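You operate a simulated robot arm through the tools that you are given. There is no shell and no other tool.

The job below is to be done with a simulated two-armed robot. You get a single attempt, and the scene is never put back.

## Task
Hold the small yellow lamp on the top of the small table steady with one hand and press the push lens of the small yellow lamp to switch it on with the other.
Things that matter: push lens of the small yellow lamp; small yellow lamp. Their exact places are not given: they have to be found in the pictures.

Only the result counts: the job must be done as asked and must still hold three seconds after the hand-in. Knocking over, shifting, dropping, spilling or breaking anything else fails it.

## Robot
Two 7-joint arms with two-finger parallel grippers on one trunk, on a base that moves. Base frame: it is fixed to the floor where the robot stands at the start and does not move with it; the origin is under the middle of the robot, x ahead of it, y to its left, z up. Readings come in cm, degrees, newtons and seconds.
The left shoulder is at the start at [5, 16.5, 110.5], the right one opposite. With the tool pointing down near the work surface each hand reaches from about 10 to 66 cm from the robot's upright axis, wherever it stands, measured 20 degrees to its own side. Places, roughly: push lens of the small yellow lamp [170, 120, 100]; small yellow lamp [175, 125, 100]. Payload 3.91 kg a hand.
The tool frame of a hand sits at the grasp point between the pads (the TCP): z along the fingers, y along the line on which they close. The tips reach 3 cm beyond it. The gripper opens to 11 cm. The fingers are 2 cm wide and 1 cm thick; the gripper's body (4.8 by 11.2 cm) begins 5.5 cm behind the TCP.
Orientation is told as [roll, pitch, yaw] about the base's x, y, z axes, in that order, counted from this pose: with the fingers straight down and closing along the base's y, the tool's x points along the base's -x, its y along +y and its z along -z.

## Interface
- The arms move only by the tool play_rows. It takes "left_moves", "right_moves" or both (then of equal length, played together; a hand with none holds still); each is a list of rows, each an object of numbers (a shift or turn left out is 0, a gripper value left out holds the last): "tx", "ty", "tz": the shift along the tool's x, y, z in cm; "ax", "ay", "az": the turn, a rotation vector about the tool's x, y, z in degrees; "gripper": the gripper command, from -1 (shut) to 1 (fully open), values between in proportion. In form: [{"tx": .., "ty": .., "tz": .., "ax": .., "ay": .., "az": .., "gripper": ..}, ...]. A call has 1 to 20 rows; each row shifts and turns the commanded pose from where the row before left it, along the tool's axes as they then stand. Each row takes 0.2 s and may step no farther than 5 cm and 8.6 degrees from the row before; otherwise, or with a gripper value out of range, the whole call is refused. A pose out of reach is approached as far as the arm can. The call stops where the force on the tool passes 40 N (or 10 N more than at its start, if that is more) or the arm is blocked; 0.2 s more then pass. The fingers move at their own pace (about 4.5 cm/s each) and stop on an object; they squeeze with about 39 N. The grip force told is the motor's: it shows also when the fingers shut on nothing. Time passes only in rows, and 0.2 s behind the last, so rows that do not move let the fingers close. The reply holds the time, the measured pose of the TCP, the force on the tool along the base axes, the opening and the grip force, in the units named above and with some noise, with the torque about the TCP (base axes, N m) and any sound that the robot's microphone picked up, and new pictures: "pictures" is both (left out), scene, wrist or none (wrist: the cameras of the hands that moved).
- Cameras (640 x 400 px; columns grow to the right, rows downward): "scene" is now at [12.45, 0.49, 129.68]; the picture's right is [0.04, -1.00, 0.00], its down [-0.37, -0.02, -0.93] and it looks along [0.93, 0.04, -0.37] (base axes); focal length 252 px, centre (320, 200). "left" rides on the left gripper at [7.2, -1.7, -10.3] in its tool frame; the picture's right is [0.23, 0.97, 0.00], its down [-0.76, 0.18, -0.62] and it looks along [-0.61, 0.14, 0.78] (tool axes); focal length 222 px, centre (320, 200). "right" rides on the right gripper at [7.2, 1.7, -10.3] in its tool frame; the picture's right is [-0.23, 0.97, 0.00], its down [-0.76, -0.18, -0.62] and it looks along [-0.61, -0.14, 0.78] (tool axes); focal length 222 px, centre (320, 200).
- move_column(by): slides the trunk up (or, below 0, down) by that many cm; the arms and the scene camera ride with it, the base frame stays. It gives what a move gives, with no picture.
- base_move(legs): drives the robot by 1 to 6 legs, each [ahead, left, turn to the left] in cm, cm and degrees, along the robot's own axes; the way and the turn of a leg run together, so that a leg with both is an arc; at most 150 cm and 180 degrees a leg. The arms and the cameras ride along, it lands a little off, and it stops where it bumps. It gives what a move gives, and a new picture of the scene camera.
- aim_head(pan, tilt): turns the head with the scene camera to pan (to the left, within 80 degrees either way) and tilt (down, from -29 to 69), counted from straight ahead of the robot. It gives what a move gives, and a new picture of the scene camera.
- locate(camera, pixels): for up to 12 pixels [column, row] of the newest picture of that camera ("zoom" is the newest enlarged one), the place [x, y, z] in the base frame of the surface seen there, good to about 0.2 cm. It takes no simulated time.
- enlarge(camera, box): a new picture of the part [left, top, right, bottom] of that camera's present view, enlarged. It takes no simulated time.
- close_job(): hands the job in; it is judged then, once.

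Unless the task says otherwise, let go and move clear before handing in.

The tools are called by a JSON object that holds its "method" and its "body". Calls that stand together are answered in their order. play_rows: Moves the arms, as the interface text tells. Its arguments: {"type":"object","properties":{"left_moves":{"type":"array","items":{"type":"object","properties":{"tx":{"type":"number"},"ty":{"type":"number"},"tz":{"type":"number"},"ax":{"type":"number"},"ay":{"type":"number"},"az":{"type":"number"},"gripper":{"type":"number"}}}},"right_moves":{"type":"array","items":{"type":"object","properties":{"tx":{"type":"number"},"ty":{"type":"number"},"tz":{"type":"number"},"ax":{"type":"number"},"ay":{"type":"number"},"az":{"type":"number"},"gripper":{"type":"number"}}}},"pictures":{"type":"string","enum":["both","scene","wrist","none"]}},"required":[]} The other tools are called the same way: move_column (by) moves the trunk up or down; base_move (legs) drives the base; aim_head (pan, tilt) turns the head that bears the scene camera; locate (camera, pixels) gives the place of the surface under pixels of a picture; enlarge (camera, box) takes an enlarged picture of a part of a camera's view; close_job () hands the job in.

At the start:

```text
t: 0.0
left_tool_pos: [38.74, 15.18, 117.88]
left_ee_rot: [0.1, 0.0, 0.0]
left_contact_force: [-0.2, -0.6, 0.3]
left_moment: [0.0, -0.01, -0.05]
left_width: 10.98
left_finger_force: 0.0
right_tool_pos: [32.78, -13.13, 114.79]
right_ee_rot: [0.1, 0.0, 0.0]
right_contact_force: [-0.5, 0.3, -0.3]
right_moment: [-0.01, -0.01, 0.02]
right_width: 10.99
right_finger_force: 0.0
trunk travel left (down, up): [-32.5, 17.8]
robot x, y, heading: [0.17, -0.02, -0.1]
head pan, tilt (commanded): [2.4, 22.0]
```

scene: 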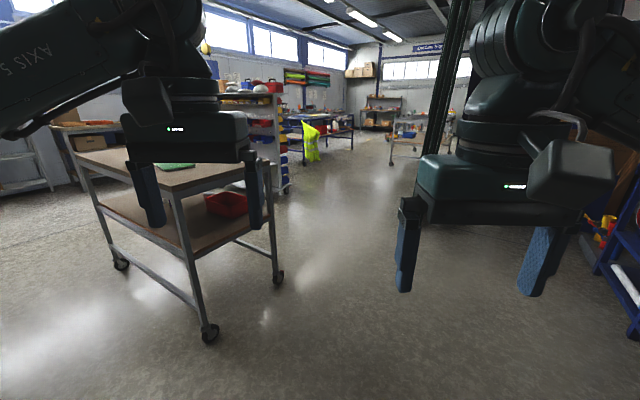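
right: 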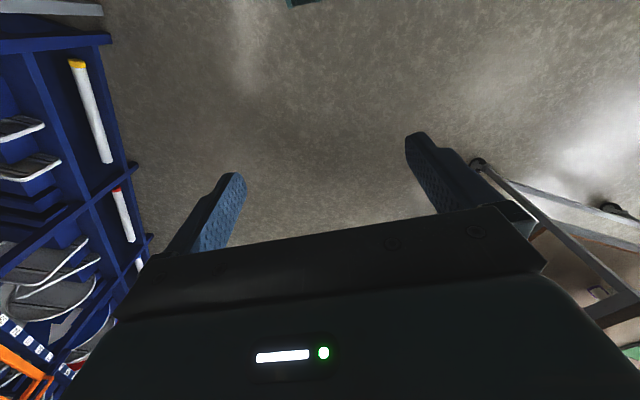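
left: 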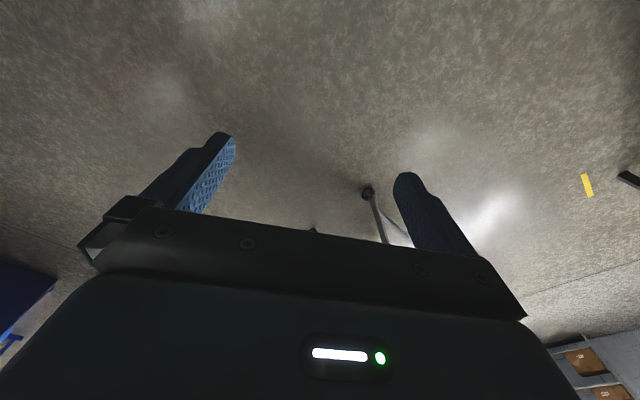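

The scene picture shows a wheeled table at the left (around pixel 170,170), mostly hidden by the left arm. I'll turn the head left to look for the yellow lamp.

{"method": "aim_head", "body": {"pan": 35, "tilt": 15}}

```text
t: 1.0
left_tool_pos: [38.75, 15.13, 118.05]
left_ee_rot: [0.1, -0.2, 0.0]
left_contact_force: [-0.8, 0.6, -0.2]
left_moment: [0.04, 0.01, 0.0]
left_width: 11.0
left_finger_force: 0.1
right_tool_pos: [32.8, -13.19, 114.74]
right_ee_rot: [0.1, 0.0, 0.1]
right_contact_force: [0.6, 0.4, 0.8]
right_moment: [-0.02, 0.02, -0.01]
right_width: 11.01
right_finger_force: 0.1
trunk travel left (down, up): [-32.5, 17.8]
robot x, y, heading: [0.02, 0.19, 0.2]
head pan, tilt (commanded): [35.0, 15.0]
```

scene: 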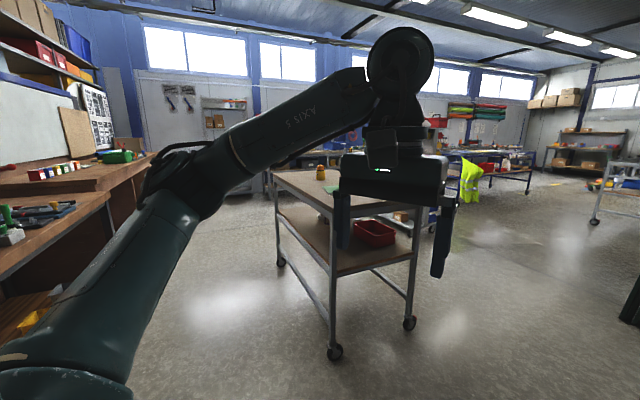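

The yellow lamp is visible near pixel (320,172) on the small table. I'll enlarge that area and locate points.

{"method": "enlarge", "body": {"camera": "scene", "box": [260, 150, 360, 212]}}

{"method": "locate", "body": {"camera": "scene", "pixels": [[320, 172], [320, 178], [275, 174], [330, 208], [300, 180], [310, 200], [395, 345], [335, 350], [281, 262], [409, 322], [333, 188], [333, 262]]}}

```text
6.40 times, centred on (310, 181) of scene
```

zoom: 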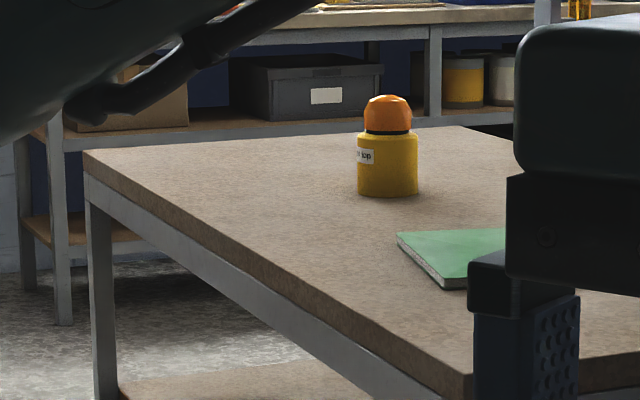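

```text
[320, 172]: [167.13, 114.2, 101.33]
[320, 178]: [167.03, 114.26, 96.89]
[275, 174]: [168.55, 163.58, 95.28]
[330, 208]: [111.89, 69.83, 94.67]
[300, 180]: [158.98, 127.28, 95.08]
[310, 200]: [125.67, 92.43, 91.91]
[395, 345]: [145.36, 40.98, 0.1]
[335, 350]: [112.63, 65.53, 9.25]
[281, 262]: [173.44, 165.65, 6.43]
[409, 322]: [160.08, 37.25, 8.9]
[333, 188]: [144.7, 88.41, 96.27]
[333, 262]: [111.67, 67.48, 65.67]
```

The lamp has a yellow body (zoom 357–418, rows 135–196) and an orange dome lens (zoom 365–412, rows 95–133) with text on it. I'll measure those points and the table's edges.

{"method": "locate", "body": {"camera": "zoom", "pixels": [[388, 97], [388, 112], [388, 131], [388, 140], [388, 165], [388, 193], [360, 165], [416, 165], [388, 200], [405, 238], [440, 280], [500, 234]]}}

{"method": "locate", "body": {"camera": "zoom", "pixels": [[88, 152], [465, 385], [300, 280], [200, 215], [200, 143], [300, 135], [460, 128], [510, 145], [610, 345], [90, 190], [370, 112], [408, 112]]}}

```text
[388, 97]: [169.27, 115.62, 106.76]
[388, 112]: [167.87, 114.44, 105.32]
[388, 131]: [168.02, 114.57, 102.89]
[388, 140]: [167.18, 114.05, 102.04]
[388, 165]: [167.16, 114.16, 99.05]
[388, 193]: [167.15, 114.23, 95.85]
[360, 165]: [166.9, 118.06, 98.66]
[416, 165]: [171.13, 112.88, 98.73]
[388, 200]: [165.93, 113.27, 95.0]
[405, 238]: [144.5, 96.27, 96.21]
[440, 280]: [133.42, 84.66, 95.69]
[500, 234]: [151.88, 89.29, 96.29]
```

```text
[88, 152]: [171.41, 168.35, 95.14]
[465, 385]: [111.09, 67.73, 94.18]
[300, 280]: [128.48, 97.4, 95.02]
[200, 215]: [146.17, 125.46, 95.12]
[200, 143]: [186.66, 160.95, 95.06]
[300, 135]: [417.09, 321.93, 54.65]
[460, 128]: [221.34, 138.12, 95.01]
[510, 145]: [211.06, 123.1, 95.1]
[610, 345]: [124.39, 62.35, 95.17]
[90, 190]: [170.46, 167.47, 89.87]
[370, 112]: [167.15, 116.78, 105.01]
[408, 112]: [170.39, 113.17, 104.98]
```

The table top is at z≈95, lamp axis about (170,116), with the lamp roughly 26 cm in from the table's near-left edge (line from (111,68) to (171,168)). I'll look further left to check free floor there for the base.

{"method": "aim_head", "body": {"pan": 65, "tilt": 25}}

```text
t: 1.9
left_tool_pos: [38.76, 15.24, 118.02]
left_ee_rot: [0.0, -0.2, 0.0]
left_contact_force: [-0.2, -0.7, 0.7]
left_moment: [-0.05, -0.01, 0.02]
left_width: 11.0
left_finger_force: 0.0
right_tool_pos: [32.72, -13.11, 114.71]
right_ee_rot: [0.2, 0.0, 0.0]
right_contact_force: [-0.1, 0.6, -0.8]
right_moment: [-0.03, -0.01, -0.01]
right_width: 11.0
right_finger_force: 0.1
trunk travel left (down, up): [-32.5, 17.8]
robot x, y, heading: [0.24, -0.27, -0.3]
head pan, tilt (commanded): [65.0, 25.0]
```

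scene: 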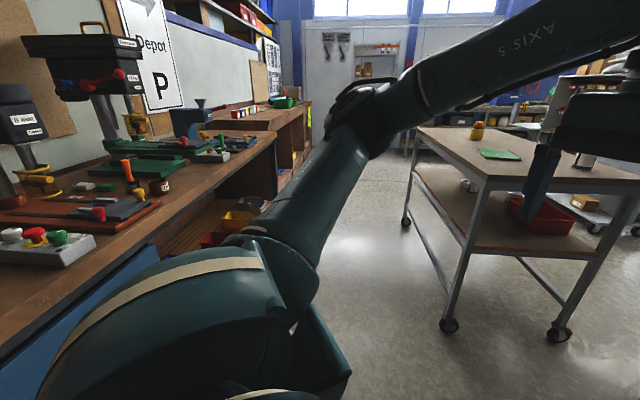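

A workbench runs along the left (edge around pixels (160,240)–(300,110)), with open floor between it and the table. I'll measure the bench edge and the free floor.

{"method": "locate", "body": {"camera": "scene", "pixels": [[160, 235], [230, 170], [275, 130], [305, 107], [240, 205], [200, 240], [265, 200], [370, 220], [340, 160], [380, 300], [290, 180], [400, 160]]}}

{"method": "locate", "body": {"camera": "scene", "pixels": [[405, 220], [449, 325], [560, 335], [478, 131], [500, 154], [416, 128], [476, 180], [465, 185], [580, 200], [310, 125], [320, 180], [350, 120]]}}

```text
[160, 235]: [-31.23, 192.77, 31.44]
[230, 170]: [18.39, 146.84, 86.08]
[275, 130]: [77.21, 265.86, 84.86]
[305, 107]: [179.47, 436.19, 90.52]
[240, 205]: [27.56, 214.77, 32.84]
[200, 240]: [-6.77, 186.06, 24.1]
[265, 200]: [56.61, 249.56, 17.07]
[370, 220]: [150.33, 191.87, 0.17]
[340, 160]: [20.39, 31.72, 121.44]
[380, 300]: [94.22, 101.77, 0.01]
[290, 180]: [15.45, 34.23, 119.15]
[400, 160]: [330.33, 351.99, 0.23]
```

```text
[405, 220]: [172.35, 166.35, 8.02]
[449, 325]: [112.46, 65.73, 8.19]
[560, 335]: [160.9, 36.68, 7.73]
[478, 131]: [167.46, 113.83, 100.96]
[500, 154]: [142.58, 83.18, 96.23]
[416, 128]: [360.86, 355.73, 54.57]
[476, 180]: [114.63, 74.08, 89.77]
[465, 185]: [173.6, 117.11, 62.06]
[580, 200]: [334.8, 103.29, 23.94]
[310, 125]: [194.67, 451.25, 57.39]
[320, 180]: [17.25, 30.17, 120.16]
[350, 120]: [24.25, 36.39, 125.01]
```

Plenty of free floor lies between bench and table (about 98 cm from the bench line at my planned spot (125,143)). Now I'll look straight down to measure my own base footprint.

{"method": "aim_head", "body": {"pan": 0, "tilt": 69}}

```text
t: 3.3
left_tool_pos: [38.86, 15.14, 118.03]
left_ee_rot: [0.1, -0.1, -0.1]
left_contact_force: [0.5, -0.1, -0.2]
left_moment: [-0.03, -0.01, 0.0]
left_width: 10.98
left_finger_force: 0.1
right_tool_pos: [32.68, -13.13, 114.62]
right_ee_rot: [0.1, 0.0, 0.0]
right_contact_force: [-0.4, -0.2, 0.1]
right_moment: [0.01, 0.01, 0.0]
right_width: 11.01
right_finger_force: 0.0
trunk travel left (down, up): [-32.5, 17.8]
robot x, y, heading: [-0.26, 0.25, -0.1]
head pan, tilt (commanded): [0.0, 68.8]
```

scene: 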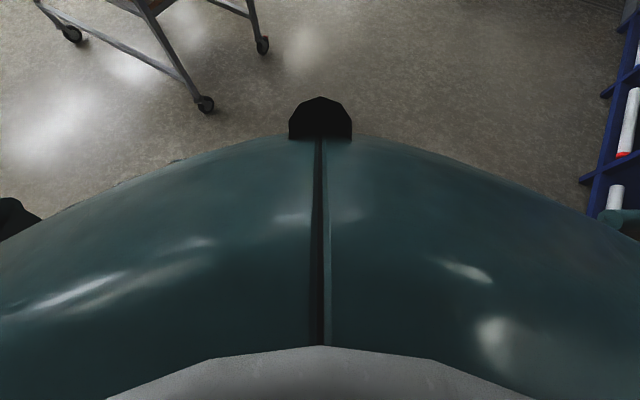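

The picture shows the robot's own green chest and a dark piece at (320,115). I'll measure these.

{"method": "locate", "body": {"camera": "scene", "pixels": [[320, 100], [320, 120], [320, 145], [330, 250], [200, 160], [100, 195], [450, 170], [20, 215], [320, 320], [320, 370], [205, 105], [560, 200]]}}

```text
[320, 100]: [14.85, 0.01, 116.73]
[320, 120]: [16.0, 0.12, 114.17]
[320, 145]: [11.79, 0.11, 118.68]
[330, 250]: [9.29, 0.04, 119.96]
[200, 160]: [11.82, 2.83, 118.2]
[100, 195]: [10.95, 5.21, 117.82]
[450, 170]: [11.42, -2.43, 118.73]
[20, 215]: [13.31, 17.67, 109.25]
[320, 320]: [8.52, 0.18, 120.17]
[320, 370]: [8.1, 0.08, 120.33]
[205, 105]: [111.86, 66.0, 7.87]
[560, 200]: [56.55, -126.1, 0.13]
```

My base is hidden behind the chest, so I'll pitch the right hand back so that its wrist camera looks down at my base and I can measure its footprint.

{"method": "play_rows", "body": {"right_moves": [{"tz": -3, "ay": 8.5}, {"ay": 8.5}, {"ay": 8.5}, {"ay": 8.5}, {"ay": 8.5}, {"ay": 8.5}, {"ay": 8.5}, {"ay": 0}], "pictures": "wrist"}}

```text
t: 5.1
left_tool_pos: [38.69, 15.22, 118.03]
left_ee_rot: [0.0, -0.1, 0.0]
left_contact_force: [-0.2, 0.0, 1.3]
left_moment: [0.02, -0.02, -0.01]
left_width: 11.0
left_finger_force: 0.0
right_tool_pos: [30.85, -15.18, 113.37]
right_ee_rot: [0.4, 56.3, 0.1]
right_contact_force: [0.5, 0.1, -0.6]
right_moment: [-0.01, -0.02, 0.01]
right_width: 10.98
right_finger_force: 0.0
right hand out of reach, approached as far as the arm can: row 6, 7
trunk travel left (down, up): [-32.5, 17.8]
robot x, y, heading: [0.17, 0.54, 0.2]
head pan, tilt (commanded): [0.0, 68.8]
```

right: 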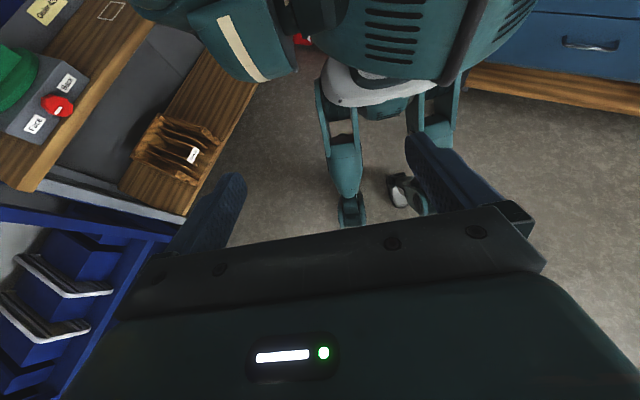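

The wrist picture shows that my base is a narrow pair of legs (feet at (350,210) and (405,190)). I'll measure the leg and foot extents.

{"method": "locate", "body": {"camera": "right", "pixels": [[350, 215], [350, 180], [400, 190], [405, 205], [340, 100], [350, 200], [370, 100], [390, 50], [390, 10], [435, 110], [360, 222], [250, 60]]}}

```text
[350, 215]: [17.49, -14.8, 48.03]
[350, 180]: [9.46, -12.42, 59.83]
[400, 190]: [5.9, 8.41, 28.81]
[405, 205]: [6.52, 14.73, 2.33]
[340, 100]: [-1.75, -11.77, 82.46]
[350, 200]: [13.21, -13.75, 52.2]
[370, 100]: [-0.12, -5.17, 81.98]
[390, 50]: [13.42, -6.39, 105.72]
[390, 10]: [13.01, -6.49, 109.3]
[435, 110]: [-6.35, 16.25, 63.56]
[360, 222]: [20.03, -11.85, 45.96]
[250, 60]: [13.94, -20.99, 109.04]
```

My legs only reach about 20 cm ahead of the axis, so standing ~34 cm from the table edge is safe. I'll bring the right hand back to its pose, then drive to a waypoint clear of the table corner and turn to face the table's long edge.

{"method": "play_rows", "body": {"right_moves": [{"ay": -8.5}, {"ay": -8.5}, {"ay": -8.5}, {"ay": -8.5}, {"ay": -8.5}, {"ay": -8.5}, {"ay": -8.5}, {"ay": 0}], "pictures": "none"}}

{"method": "aim_head", "body": {"pan": 0, "tilt": 35}}

{"method": "base_move", "body": {"legs": [[75, 105, 0], [0, 0, -31]]}}

```text
t: 6.9
left_tool_pos: [38.77, 15.17, 118.02]
left_ee_rot: [-0.1, -0.1, 0.1]
left_contact_force: [-0.4, 0.4, -0.4]
left_moment: [0.03, -0.02, 0.0]
left_width: 11.03
left_finger_force: 0.1
right_tool_pos: [31.07, -15.33, 113.31]
right_ee_rot: [0.2, -3.3, -0.3]
right_contact_force: [0.8, -0.1, -0.5]
right_moment: [0.01, 0.0, 0.01]
right_width: 11.01
right_finger_force: 0.1
trunk travel left (down, up): [-32.5, 17.8]
robot x, y, heading: [-0.26, 0.32, -0.1]
head pan, tilt (commanded): [0.0, 68.8]
```

```text
t: 7.9
left_tool_pos: [38.81, 15.03, 118.06]
left_ee_rot: [0.1, -0.1, 0.1]
left_contact_force: [0.0, 0.6, -0.1]
left_moment: [0.03, 0.03, -0.02]
left_width: 11.01
left_finger_force: 0.1
right_tool_pos: [30.92, -15.32, 113.23]
right_ee_rot: [0.1, -3.1, -0.3]
right_contact_force: [-0.5, 0.7, 0.4]
right_moment: [-0.02, 0.02, 0.01]
right_width: 11.0
right_finger_force: 0.1
trunk travel left (down, up): [-32.5, 17.8]
robot x, y, heading: [-0.06, -0.23, -0.1]
head pan, tilt (commanded): [0.0, 35.0]
```

scene: 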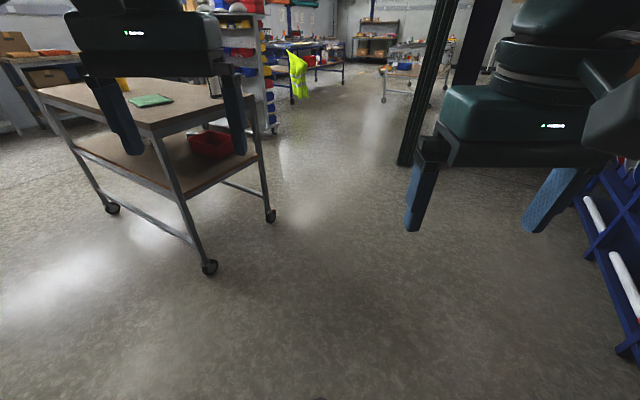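

```text
t: 18.8
left_tool_pos: [116.12, 98.86, 118.02]
left_ee_rot: [0.0, 0.0, -29.7]
left_contact_force: [0.0, 0.3, -0.2]
left_moment: [-0.03, -0.02, 0.03]
left_width: 10.98
left_finger_force: 0.0
right_tool_pos: [94.18, 76.28, 113.29]
right_ee_rot: [0.2, -3.1, -29.9]
right_contact_force: [0.1, -0.5, 0.0]
right_moment: [-0.03, 0.0, -0.04]
right_width: 11.03
right_finger_force: 0.1
trunk travel left (down, up): [-32.5, 17.8]
robot x, y, heading: [74.66, 104.85, -29.7]
head pan, tilt (commanded): [0.0, 35.0]
```

scene: 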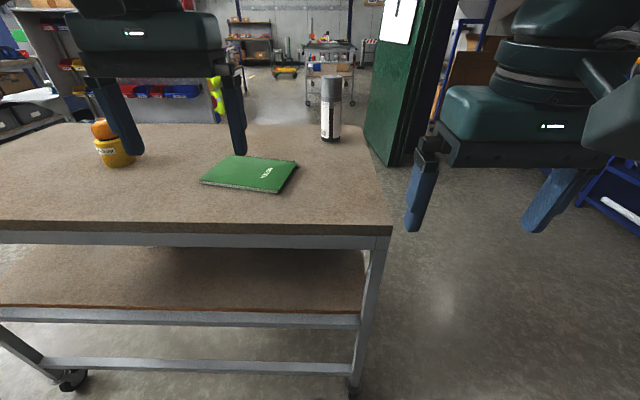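

The robot stands at (74.7,104.9) heading −29.7°, and the table holds the lamp (115,145), a notebook (250,172) and a spray can (331,105). I'll slide left along the edge and ahead partway, with both hands well above the table.

{"method": "base_move", "body": {"legs": [[0, 57, 0], [12, 0, 0]]}}

```text
t: 25.2
left_tool_pos: [155.05, 143.37, 117.88]
left_ee_rot: [0.1, 0.0, -29.8]
left_contact_force: [0.9, 0.6, 0.0]
left_moment: [-0.05, 0.01, -0.02]
left_width: 10.98
left_finger_force: 0.1
right_tool_pos: [133.28, 120.76, 113.34]
right_ee_rot: [0.2, -3.1, -30.1]
right_contact_force: [0.2, 0.4, -0.8]
right_moment: [0.0, -0.02, 0.0]
right_width: 11.01
right_finger_force: 0.0
trunk travel left (down, up): [-32.5, 17.8]
robot x, y, heading: [113.63, 149.55, -29.6]
head pan, tilt (commanded): [0.0, 35.0]
```

scene: 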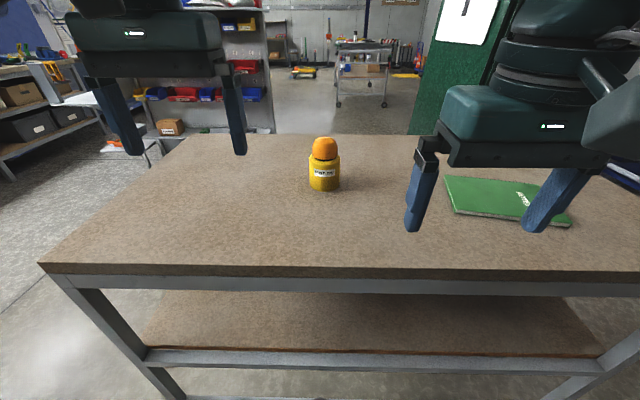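

The lamp now sits straight ahead at (324,165). I'll measure its points and look at it enlarged.

{"method": "enlarge", "body": {"camera": "scene", "box": [284, 125, 364, 205]}}

{"method": "locate", "body": {"camera": "scene", "pixels": [[324, 139], [324, 147], [324, 158], [324, 175], [324, 188], [310, 175], [338, 175], [324, 200], [316, 147], [333, 147], [315, 265], [445, 190]]}}

```text
5.00 times, centred on (324, 165) of scene
```

zoom: 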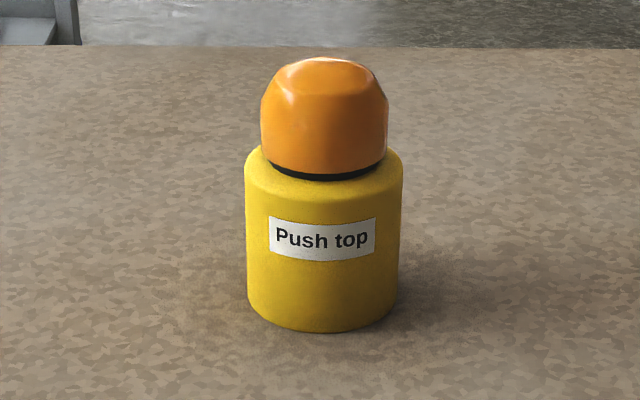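

```text
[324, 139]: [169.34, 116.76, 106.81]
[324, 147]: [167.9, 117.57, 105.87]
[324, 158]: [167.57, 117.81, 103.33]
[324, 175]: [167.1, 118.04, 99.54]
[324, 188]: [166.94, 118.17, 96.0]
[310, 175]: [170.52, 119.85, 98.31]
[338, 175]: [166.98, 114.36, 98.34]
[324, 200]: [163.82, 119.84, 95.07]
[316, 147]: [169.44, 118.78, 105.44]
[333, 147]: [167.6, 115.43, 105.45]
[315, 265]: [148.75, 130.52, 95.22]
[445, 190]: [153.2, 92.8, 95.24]
```

The lamp reads "Push top", axis about (170.1,116.3), body radius ≈3.6, lens top z≈106.9. It's 65.6 cm ahead and 1 cm to my right, so I'll move 11 cm closer (still ~29 cm from the table edge).

{"method": "base_move", "body": {"legs": [[11, 0, 0]]}}

{"method": "aim_head", "body": {"pan": 0, "tilt": 40}}

```text
t: 26.5
left_tool_pos: [163.42, 138.7, 117.98]
left_ee_rot: [0.0, 0.0, -29.6]
left_contact_force: [0.3, -0.7, 0.1]
left_moment: [-0.01, 0.0, -0.03]
left_width: 11.0
left_finger_force: 0.1
right_tool_pos: [141.65, 116.12, 113.27]
right_ee_rot: [0.2, -3.1, -30.0]
right_contact_force: [-0.7, 0.0, 0.4]
right_moment: [-0.03, -0.02, 0.02]
right_width: 11.0
right_finger_force: 0.0
trunk travel left (down, up): [-32.5, 17.8]
robot x, y, heading: [122.15, 144.75, -29.8]
head pan, tilt (commanded): [0.0, 35.0]
stopped in leg 1: the robot was blocked; the commanded pose is now the measured one
```

scene: 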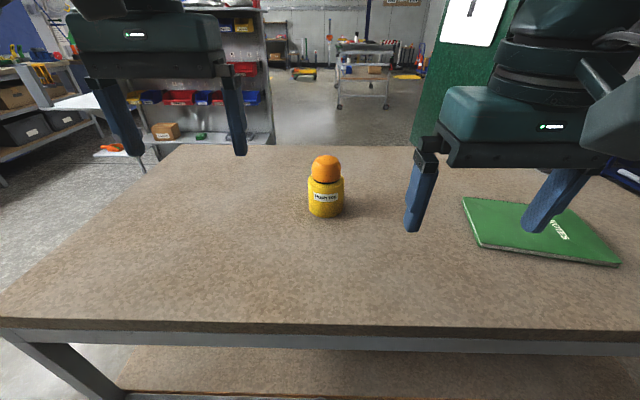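

```text
t: 27.2
left_tool_pos: [163.54, 138.71, 117.99]
left_ee_rot: [0.0, 0.0, -29.6]
left_contact_force: [0.3, 0.7, -0.5]
left_moment: [-0.01, -0.02, 0.0]
left_width: 10.99
left_finger_force: 0.1
right_tool_pos: [141.67, 116.12, 113.25]
right_ee_rot: [0.1, -3.1, -30.0]
right_contact_force: [0.4, 0.0, -0.3]
right_moment: [-0.01, -0.01, -0.01]
right_width: 10.98
right_finger_force: 0.0
trunk travel left (down, up): [-32.5, 17.8]
robot x, y, heading: [122.2, 144.82, -29.8]
head pan, tilt (commanded): [0.0, 40.0]
```

scene: 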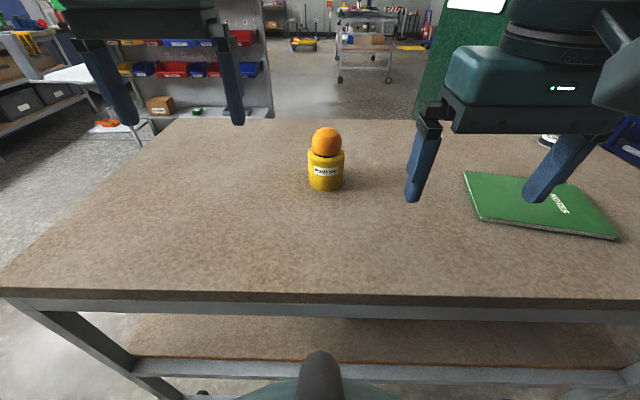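

The base was blocked after ~9.8 cm, probably touching the table. I'll check that the lamp and table haven't moved, then back off a couple of cm.

{"method": "locate", "body": {"camera": "scene", "pixels": [[326, 129], [326, 140], [326, 180], [310, 175], [343, 175], [2, 288], [320, 302], [468, 175], [200, 302], [500, 303], [620, 235], [320, 370]]}}

{"method": "base_move", "body": {"legs": [[-1.5, 0, 0]]}}

```text
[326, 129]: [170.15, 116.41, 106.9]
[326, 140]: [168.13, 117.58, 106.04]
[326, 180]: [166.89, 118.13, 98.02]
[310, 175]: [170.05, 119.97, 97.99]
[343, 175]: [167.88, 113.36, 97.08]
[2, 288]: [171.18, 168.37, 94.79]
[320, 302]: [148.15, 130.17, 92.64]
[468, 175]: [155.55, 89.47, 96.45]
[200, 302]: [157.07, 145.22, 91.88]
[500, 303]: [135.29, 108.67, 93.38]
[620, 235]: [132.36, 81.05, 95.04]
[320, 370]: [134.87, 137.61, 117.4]
```

```text
t: 27.9
left_tool_pos: [162.18, 139.42, 117.87]
left_ee_rot: [0.0, 0.0, -29.5]
left_contact_force: [-1.0, 1.0, 0.1]
left_moment: [0.0, -0.03, -0.01]
left_width: 11.0
left_finger_force: 0.1
right_tool_pos: [140.39, 116.82, 113.34]
right_ee_rot: [0.2, -3.1, -30.1]
right_contact_force: [-0.5, -1.0, -0.8]
right_moment: [0.01, 0.02, 0.0]
right_width: 11.0
right_finger_force: 0.0
trunk travel left (down, up): [-32.5, 17.8]
robot x, y, heading: [121.02, 145.76, -29.6]
head pan, tilt (commanded): [0.0, 40.0]
```

scene: 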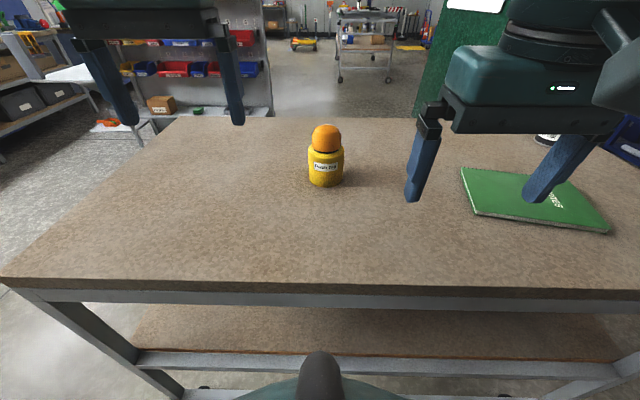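

The lamp and table corners haven't moved (lens top (170.15,116.4,106.9)), and the lamp is now 57 cm ahead and 1.3 cm right of me. I'll turn the left hand to point forward-right and 40° below horizontal for a side grip on the yellow body.

{"method": "play_rows", "body": {"left_moves": [{"az": 8}, {"az": 8}, {"az": 8}, {"az": 8}, {"az": 8}, {"ay": -8.4}, {"ay": -8.4}, {"ay": -8.4}, {"ay": -8.3}, {"ay": -8.3}, {"ay": -8.2}, {}], "pictures": "both"}}

```text
t: 30.5
left_tool_pos: [162.19, 139.53, 117.85]
left_ee_rot: [0.0, -50.1, -69.5]
left_contact_force: [0.0, 0.9, -0.3]
left_moment: [-0.01, 0.0, -0.02]
left_width: 11.0
left_finger_force: 0.1
right_tool_pos: [140.34, 116.78, 113.31]
right_ee_rot: [0.2, -3.2, -30.1]
right_contact_force: [0.0, -0.3, 0.1]
right_moment: [0.0, 0.02, -0.01]
right_width: 11.0
right_finger_force: 0.0
trunk travel left (down, up): [-32.5, 17.8]
robot x, y, heading: [121.12, 145.41, -29.8]
head pan, tilt (commanded): [0.0, 40.0]
```

scene: 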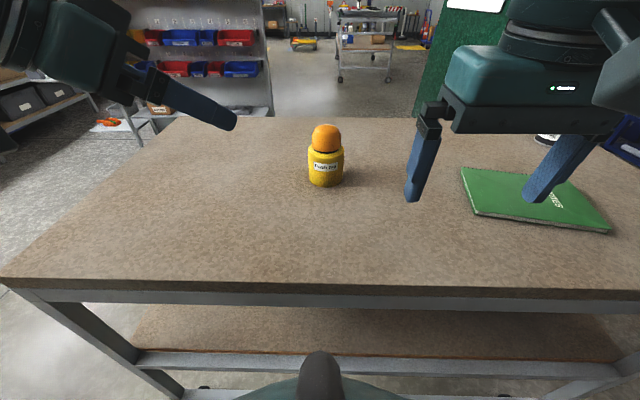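
left: 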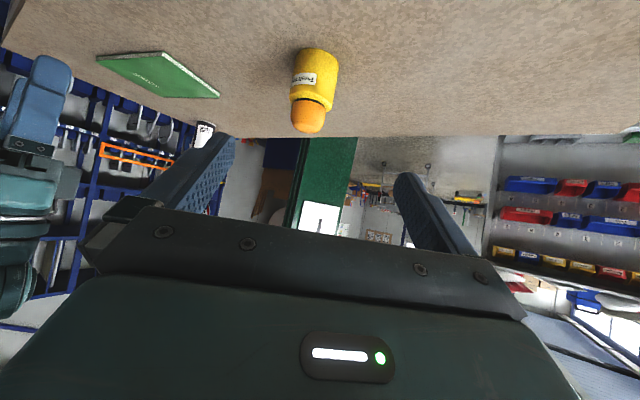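

The left hand points correctly (rot [0,−50,−69.5]) and its camera sees the lamp at (315,90) nearly on the approach line. I'll advance to a pre-grasp point 12 cm short of the grip.

{"method": "play_rows", "body": {"left_moves": [{"tz": 3.6, "tx": -0.12, "ty": -0.14, "gripper": 1}, {"tz": 3.6, "tx": -0.12, "ty": -0.14}, {"tz": 3.6, "tx": -0.12, "ty": -0.14}, {"tz": 3.6, "tx": -0.12, "ty": -0.14}, {"tz": 3.7, "tx": -0.13, "ty": -0.14}, {}], "pictures": "both"}}

```text
t: 31.9
left_tool_pos: [166.69, 125.57, 106.63]
left_ee_rot: [0.0, -50.0, -69.6]
left_contact_force: [-0.2, 0.3, 0.4]
left_moment: [0.0, 0.02, 0.01]
left_width: 10.97
left_finger_force: 0.1
right_tool_pos: [140.4, 116.79, 113.29]
right_ee_rot: [0.2, -3.1, -30.0]
right_contact_force: [0.2, 0.3, 0.1]
right_moment: [0.03, 0.0, 0.02]
right_width: 11.0
right_finger_force: 0.1
trunk travel left (down, up): [-32.5, 17.8]
robot x, y, heading: [120.6, 145.89, -29.9]
head pan, tilt (commanded): [0.0, 40.0]
```

scene: 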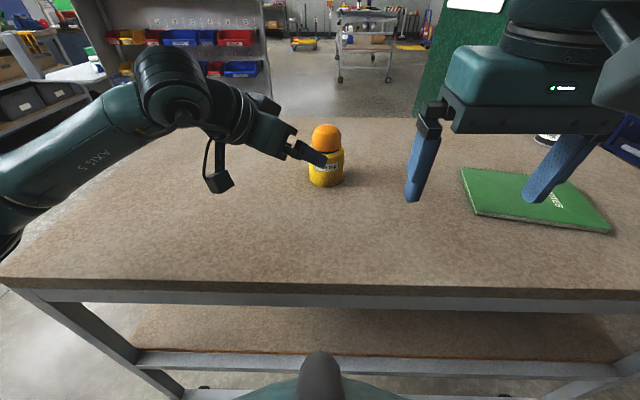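
left: 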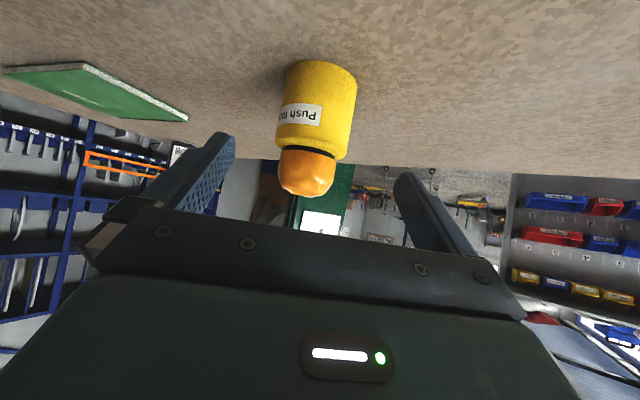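

The lamp appears between the open fingers in the left picture (body (285–355, 62–155)). I'll measure the lamp body from here to refine its axis, and check the hanging wrist camera's height over the table (scene (220,182)).

{"method": "locate", "body": {"camera": "left", "pixels": [[315, 130], [315, 90], [290, 100], [340, 110], [282, 90], [352, 110], [320, 65], [308, 170], [308, 190], [318, 142], [225, 140], [405, 180]]}}

{"method": "locate", "body": {"camera": "scene", "pixels": [[220, 182], [222, 191], [212, 190], [234, 185], [324, 140], [324, 126], [318, 160], [325, 182], [160, 70], [215, 160]]}}

```text
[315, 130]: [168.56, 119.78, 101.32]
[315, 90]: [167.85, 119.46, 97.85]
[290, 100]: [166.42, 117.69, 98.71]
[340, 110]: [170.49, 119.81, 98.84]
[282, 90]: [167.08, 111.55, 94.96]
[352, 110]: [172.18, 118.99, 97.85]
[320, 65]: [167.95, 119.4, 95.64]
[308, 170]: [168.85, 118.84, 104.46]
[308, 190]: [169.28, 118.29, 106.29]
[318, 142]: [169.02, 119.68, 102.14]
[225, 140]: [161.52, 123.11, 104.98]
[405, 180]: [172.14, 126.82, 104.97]
```

```text
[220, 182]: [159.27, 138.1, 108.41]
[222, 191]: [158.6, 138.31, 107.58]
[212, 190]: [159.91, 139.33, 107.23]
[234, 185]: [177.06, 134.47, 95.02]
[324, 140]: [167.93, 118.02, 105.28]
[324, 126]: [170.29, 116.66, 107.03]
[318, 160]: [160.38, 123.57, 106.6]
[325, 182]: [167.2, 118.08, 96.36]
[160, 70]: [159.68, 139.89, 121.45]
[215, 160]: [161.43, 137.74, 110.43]
```

The lamp's axis fits (170.05,116.4), and the finger midline is within 0.05 cm of it; the camera hangs safely at z≈107. I'll advance 11.4 cm along the tool axis so the open fingers straddle the yellow body.

{"method": "play_rows", "body": {"left_moves": [{"tz": 2.5}, {"tz": 2.5}, {"tz": 2.2}, {"tz": 1.6}, {"tz": 1.4}, {"tz": 1.2}, {}], "pictures": "both"}}

```text
t: 33.5
left_tool_pos: [169.61, 117.5, 99.35]
left_ee_rot: [0.0, -50.0, -69.5]
left_contact_force: [-0.1, 0.0, 0.4]
left_moment: [-0.02, 0.01, 0.01]
left_width: 11.0
left_finger_force: 0.2
right_tool_pos: [140.37, 116.72, 113.32]
right_ee_rot: [0.2, -3.1, -30.1]
right_contact_force: [-0.1, 0.2, -0.7]
right_moment: [-0.02, -0.05, 0.03]
right_width: 11.02
right_finger_force: 0.1
trunk travel left (down, up): [-32.5, 17.8]
robot x, y, heading: [121.03, 145.31, -29.4]
head pan, tilt (commanded): [0.0, 40.0]
```

scene: 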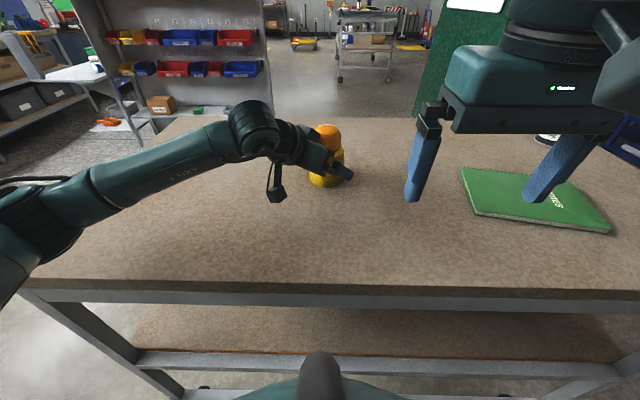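
left: 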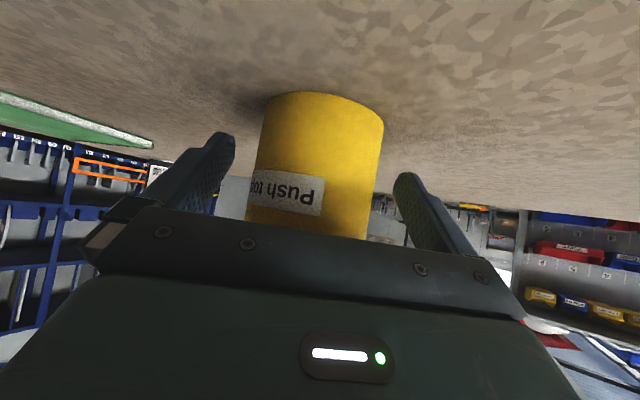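

The body is evenly between the fingers (gaps about equal at (240) and (385)). I'll close the left gripper on it gently in steps.

{"method": "play_rows", "body": {"left_moves": [{"gripper": 0.5}, {"gripper": 0.4}, {"gripper": 0.3}, {"gripper": 0.2}, {"gripper": 0.1}, {"gripper": 0.0}], "pictures": "wrist"}}

```text
t: 34.9
left_tool_pos: [169.65, 117.51, 99.29]
left_ee_rot: [0.1, -50.1, -69.6]
left_contact_force: [-0.1, -0.1, 1.4]
left_moment: [0.02, -0.06, 0.01]
left_width: 7.29
left_finger_force: 39.4
right_tool_pos: [140.33, 116.8, 113.18]
right_ee_rot: [0.2, -3.1, -30.0]
right_contact_force: [0.0, 0.5, 0.4]
right_moment: [0.01, 0.0, -0.03]
right_width: 11.01
right_finger_force: 0.0
trunk travel left (down, up): [-32.5, 17.8]
robot x, y, heading: [121.2, 145.08, -29.7]
head pan, tilt (commanded): [0.0, 40.0]
```

left: 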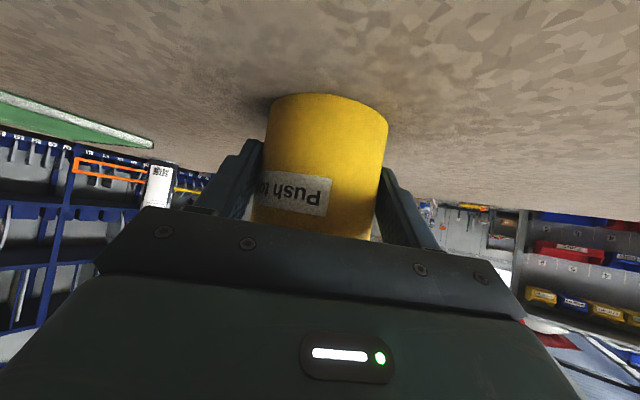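

The left hand holds the body (width 7.3, 39 N, no net force). Now I'll close the right gripper, level it, raise it and turn it about 25° to keep its camera clear of the left hand.

{"method": "play_rows", "body": {"right_moves": [{"ay": 3.1, "tz": -1.2, "gripper": -1}, {"az": -8.3, "tz": -1}, {"az": -8.3, "tz": -1}, {"az": -8.3, "tz": -0.8}, {}, {}], "pictures": "wrist"}}

```text
t: 36.3
left_tool_pos: [169.67, 117.45, 99.4]
left_ee_rot: [0.1, -50.0, -69.4]
left_contact_force: [0.8, 0.2, 1.5]
left_moment: [0.03, -0.22, 0.01]
left_width: 7.27
left_finger_force: 39.1
right_tool_pos: [140.32, 116.79, 117.31]
right_ee_rot: [0.1, -0.2, -5.0]
right_contact_force: [0.2, -0.2, 0.3]
right_moment: [-0.02, 0.03, -0.02]
right_width: 0.0
right_finger_force: 14.2
trunk travel left (down, up): [-32.5, 17.8]
robot x, y, heading: [121.26, 145.57, -29.7]
head pan, tilt (commanded): [0.0, 40.0]
```

right: 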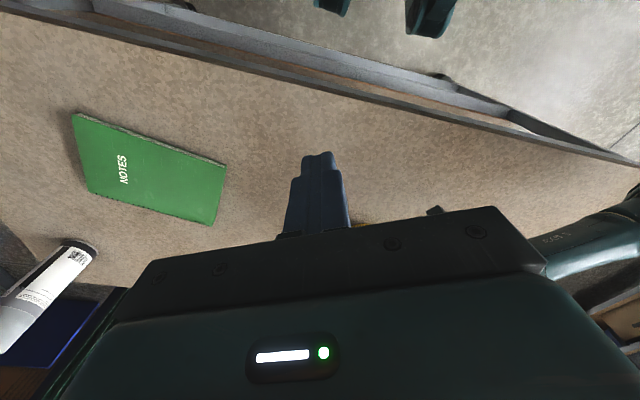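

The right fingers are shut and vertical at z 117.3. I'll move it forward over the table toward the lamp, first 21 cm.

{"method": "play_rows", "body": {"right_moves": [{"tx": -3.5, "ty": 0.26}, {"tx": -3.5, "ty": 0.26}, {"tx": -3.5, "ty": 0.26}, {"tx": -3.5, "ty": 0.26}, {"tx": -3.5, "ty": 0.26}, {"tx": -3.5, "ty": 0.26}, {}], "pictures": "both"}}

```text
t: 37.9
left_tool_pos: [169.66, 117.49, 99.29]
left_ee_rot: [0.0, -50.0, -69.5]
left_contact_force: [-0.4, -2.2, 1.1]
left_moment: [0.04, -0.04, 0.0]
left_width: 7.26
left_finger_force: 39.4
right_tool_pos: [161.25, 116.49, 117.31]
right_ee_rot: [0.2, -0.2, -4.9]
right_contact_force: [0.5, 0.4, 0.5]
right_moment: [-0.01, -0.02, 0.02]
right_width: 0.0
right_finger_force: 37.8
trunk travel left (down, up): [-32.5, 17.8]
robot x, y, heading: [121.29, 145.48, -30.0]
head pan, tilt (commanded): [0.0, 40.0]
```

scene: 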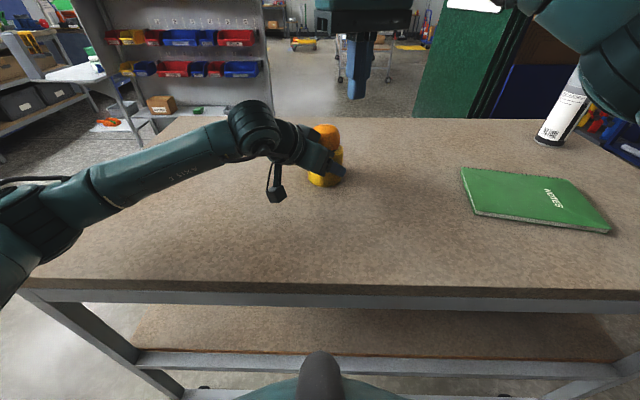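
right: 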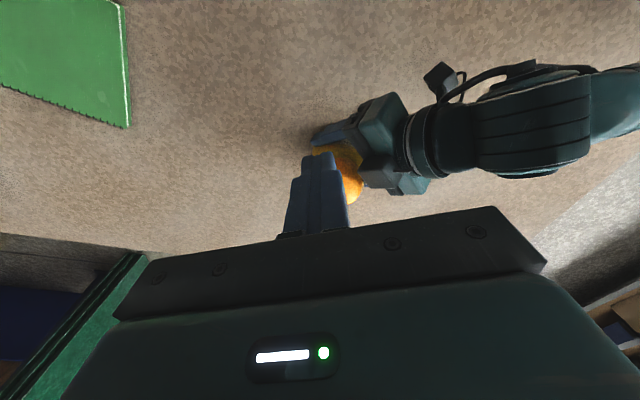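

The right hand is at (161.3,116.5,117.3) and the reach is fine. I'll check the clearance between the right arm (600,80) and the spray can (565,110) before going on.

{"method": "locate", "body": {"camera": "scene", "pixels": [[565, 110], [575, 75], [548, 140], [600, 50], [590, 20], [630, 110], [600, 95], [560, 20], [326, 128], [330, 145], [357, 95], [253, 120]]}}

```text
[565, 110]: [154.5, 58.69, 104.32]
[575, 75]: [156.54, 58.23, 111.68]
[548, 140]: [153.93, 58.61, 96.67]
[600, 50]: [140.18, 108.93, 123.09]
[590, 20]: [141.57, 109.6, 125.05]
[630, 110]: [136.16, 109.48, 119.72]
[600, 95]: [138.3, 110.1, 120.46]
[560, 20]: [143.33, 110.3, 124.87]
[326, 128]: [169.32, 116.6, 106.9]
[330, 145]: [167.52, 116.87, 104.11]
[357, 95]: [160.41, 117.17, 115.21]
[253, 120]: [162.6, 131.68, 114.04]
```

The right arm is 50 cm away from the spray can, so that's clear. I'll finish moving the right fingertips over the lens axis, still 7 cm above it.

{"method": "play_rows", "body": {"right_moves": [{"tx": -3, "ty": 0.23}, {"tx": -3, "ty": 0.23}, {"tx": -2.77, "ty": 0.22}, {}], "pictures": "both"}}

```text
t: 38.9
left_tool_pos: [169.7, 117.48, 99.36]
left_ee_rot: [-0.1, -50.1, -69.4]
left_contact_force: [-1.5, -1.0, 1.7]
left_moment: [0.03, -0.05, 0.01]
left_width: 7.25
left_finger_force: 38.9
right_tool_pos: [168.9, 116.5, 117.17]
right_ee_rot: [0.1, -0.2, -4.9]
right_contact_force: [0.1, -0.1, -0.6]
right_moment: [0.0, -0.01, 0.0]
right_width: 0.0
right_finger_force: 38.0
right hand out of reach, approached as far as the arm can: row 3
trunk travel left (down, up): [-32.5, 17.8]
robot x, y, heading: [120.84, 145.48, -29.5]
head pan, tilt (commanded): [0.0, 40.0]
```

scene: 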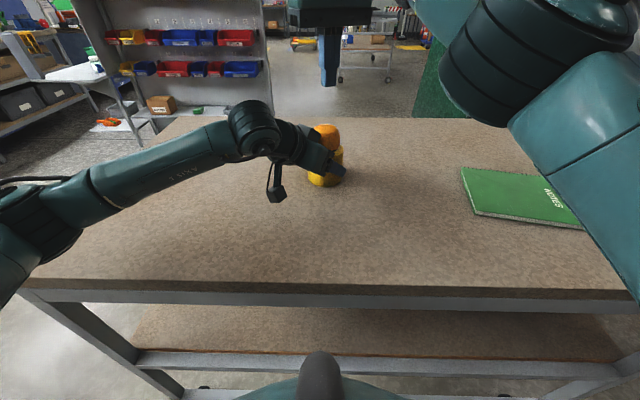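
right: 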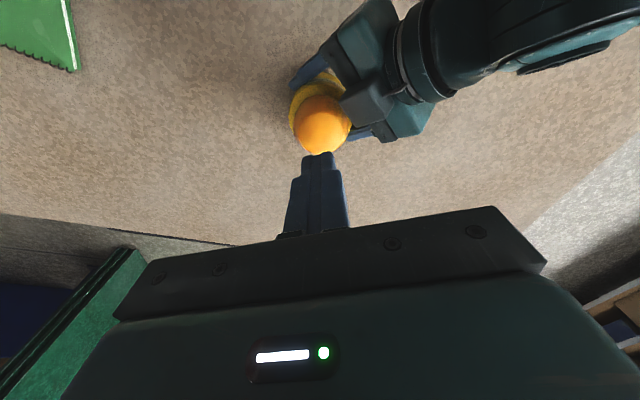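

At that height the right arm ran out of reach 1.15 cm short of the axis; lower down it should reach. I'll lower 5 cm (tips still ~2 cm above the lens) while making up the remaining 1.15 cm.

{"method": "play_rows", "body": {"right_moves": [{"tz": 2}, {"tz": 2, "tx": -0.5}, {"tz": 1, "tx": -0.4}, {"tx": -0.25}, {}], "pictures": "both"}}

```text
t: 40.1
left_tool_pos: [169.62, 117.41, 99.29]
left_ee_rot: [-0.1, -50.0, -69.5]
left_contact_force: [0.4, -0.4, 0.0]
left_moment: [0.03, -0.14, -0.02]
left_width: 7.24
left_finger_force: 38.9
right_tool_pos: [170.25, 116.35, 112.2]
right_ee_rot: [0.1, -0.1, -5.1]
right_contact_force: [0.3, -0.4, 0.9]
right_moment: [-0.01, 0.0, -0.02]
right_width: 0.0
right_finger_force: 37.3
trunk travel left (down, up): [-32.5, 17.8]
robot x, y, heading: [120.88, 145.86, -29.7]
head pan, tilt (commanded): [0.0, 40.0]
```

scene: 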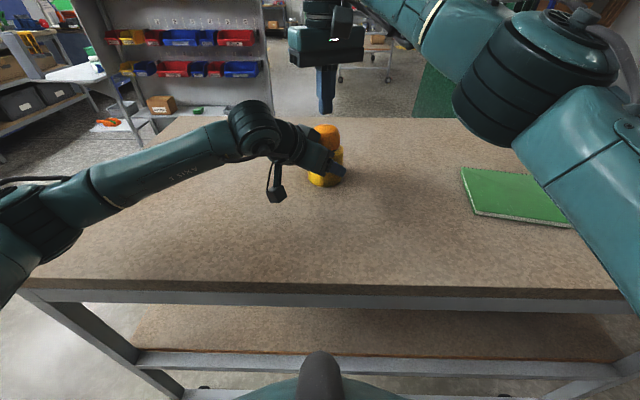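
right: 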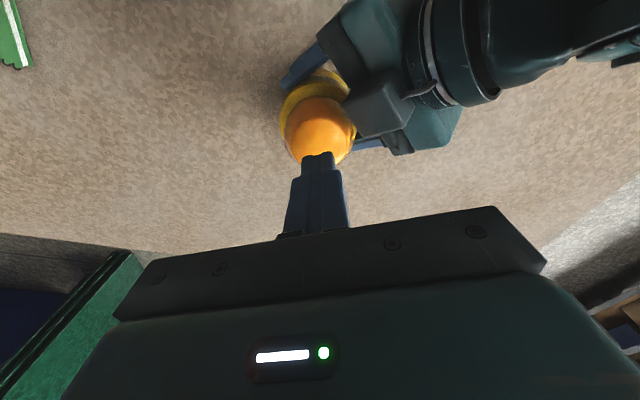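

The right fingertips are now over (170.25,116.35), about 2 cm above the lens. I'll check the alignment in an enlarged scene view.

{"method": "enlarge", "body": {"camera": "scene", "box": [276, 80, 376, 200]}}

{"method": "locate", "body": {"camera": "right", "pixels": [[318, 155], [318, 165], [318, 140], [318, 120], [300, 130], [340, 130], [318, 105], [289, 130], [352, 130]]}}

```text
3.33 times, centred on (326, 140) of scene
```

zoom: 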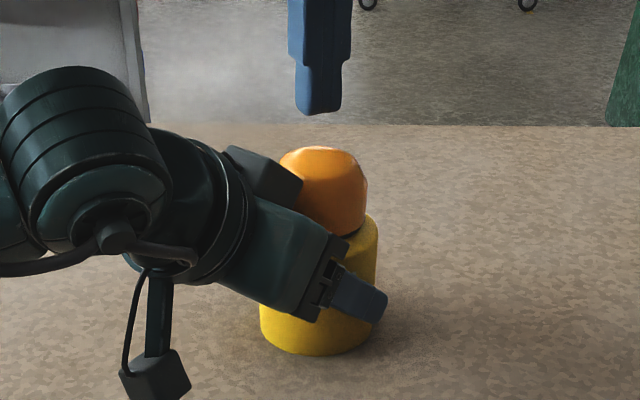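

```text
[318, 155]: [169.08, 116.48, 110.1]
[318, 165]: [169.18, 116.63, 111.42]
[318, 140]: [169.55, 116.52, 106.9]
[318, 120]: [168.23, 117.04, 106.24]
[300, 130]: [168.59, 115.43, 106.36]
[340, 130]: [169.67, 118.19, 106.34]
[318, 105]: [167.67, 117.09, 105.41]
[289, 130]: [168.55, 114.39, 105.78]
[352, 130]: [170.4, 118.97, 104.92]
```

Fingertips (zoom 318,110) are centred over the orange lens (zoom 322,150). I'll descend about 2 cm gently to near contact and read the force.

{"method": "play_rows", "body": {"right_moves": [{"tz": 0.8}, {"tz": 0.5}, {"tz": 0.3}, {"tz": 0.2}, {"tz": 0.2}, {}], "pictures": "scene"}}

```text
t: 41.5
left_tool_pos: [169.65, 117.43, 99.43]
left_ee_rot: [0.0, -50.1, -69.5]
left_contact_force: [-2.2, 0.6, 1.8]
left_moment: [0.01, -0.09, 0.0]
left_width: 7.26
left_finger_force: 39.2
right_tool_pos: [170.13, 116.54, 110.21]
right_ee_rot: [0.2, -0.1, -5.2]
right_contact_force: [0.1, -0.9, 0.2]
right_moment: [-0.01, -0.02, 0.0]
right_width: 0.0
right_finger_force: 37.4
trunk travel left (down, up): [-32.5, 17.8]
robot x, y, heading: [121.0, 145.39, -29.6]
head pan, tilt (commanded): [0.0, 40.0]
```

scene: 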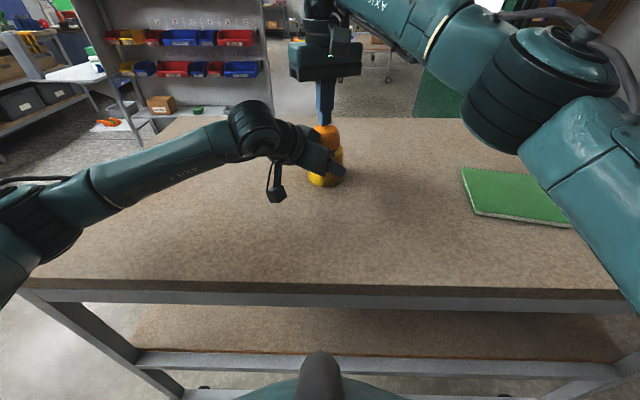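

No contact yet (force ≈0; TCP z 110.2, tips ≈107.2). I'll press down in small steps and watch for force or a click.

{"method": "play_rows", "body": {"right_moves": [{"tz": 0.15}, {"tz": 0.15}, {"tz": 0.15}, {"tz": 0.1}, {}], "pictures": "scene"}}

```text
t: 42.7
left_tool_pos: [169.61, 117.46, 99.3]
left_ee_rot: [0.0, -49.9, -69.5]
left_contact_force: [-0.9, -0.1, 0.0]
left_moment: [0.05, -0.16, 0.05]
left_width: 7.24
left_finger_force: 39.1
right_tool_pos: [170.06, 116.39, 109.54]
right_ee_rot: [0.1, 0.0, -5.3]
right_contact_force: [0.5, 0.2, 1.6]
right_moment: [0.03, 0.01, 0.01]
right_width: 0.0
right_finger_force: 38.3
trunk travel left (down, up): [-32.5, 17.8]
robot x, y, heading: [121.14, 145.36, -29.9]
head pan, tilt (commanded): [0.0, 40.0]
```

scene: 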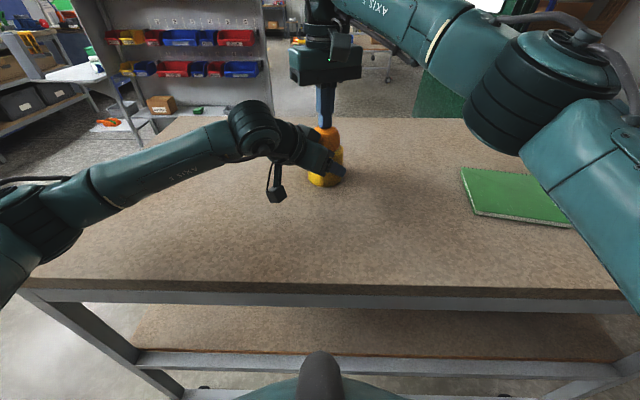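

A slight force (1.6 N) suggests contact is starting at tip z ≈106.6. I'll keep pressing in small steps.

{"method": "play_rows", "body": {"right_moves": [{"tz": 0.1}, {"tz": 0.1}, {"tz": 0.1}, {}], "pictures": "scene"}}

```text
t: 43.7
left_tool_pos: [169.76, 117.48, 99.31]
left_ee_rot: [0.0, -50.0, -69.5]
left_contact_force: [2.7, -3.1, 0.2]
left_moment: [0.0, 0.0, 0.03]
left_width: 7.26
left_finger_force: 38.8
right_tool_pos: [170.02, 116.34, 109.39]
right_ee_rot: [0.2, -0.1, -4.9]
right_contact_force: [-4.2, 1.8, 5.2]
right_moment: [0.03, 0.11, 0.02]
right_width: 0.01
right_finger_force: 37.7
trunk travel left (down, up): [-32.5, 17.8]
robot x, y, heading: [121.3, 145.6, -29.8]
head pan, tilt (commanded): [0.0, 40.0]
heard: click
```

scene: 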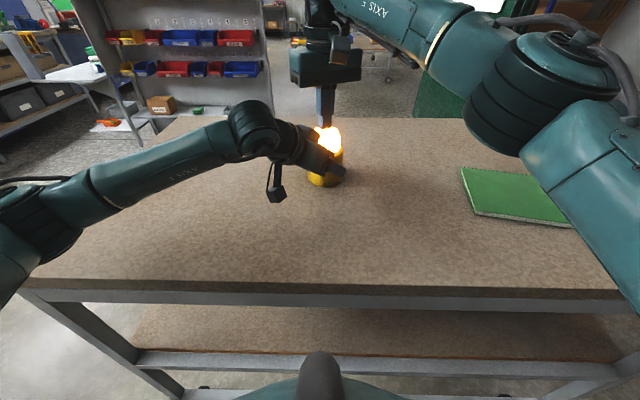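

A click was heard and the lens at (328,140) is now glowing. I'll lift the right hand straight off and check that it stays lit.

{"method": "play_rows", "body": {"right_moves": [{"tz": -0.3}, {"tz": -0.5}, {"tz": -1}, {"tz": -1.5}, {"tz": -1.5}, {}], "pictures": "scene"}}

```text
t: 45.1
left_tool_pos: [169.66, 117.42, 99.3]
left_ee_rot: [0.0, -50.0, -69.5]
left_contact_force: [0.7, 1.5, 0.9]
left_moment: [0.1, -0.17, 0.07]
left_width: 7.27
left_finger_force: 38.6
right_tool_pos: [169.9, 116.52, 114.19]
right_ee_rot: [0.2, -0.1, -5.1]
right_contact_force: [0.1, 0.0, 0.2]
right_moment: [-0.01, 0.0, 0.0]
right_width: 0.0
right_finger_force: 37.8
trunk travel left (down, up): [-32.5, 17.8]
robot x, y, heading: [120.82, 145.1, -29.8]
head pan, tilt (commanded): [0.0, 40.0]
```

scene: 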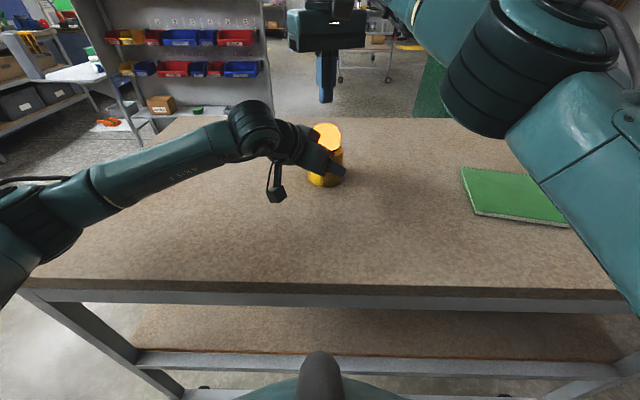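

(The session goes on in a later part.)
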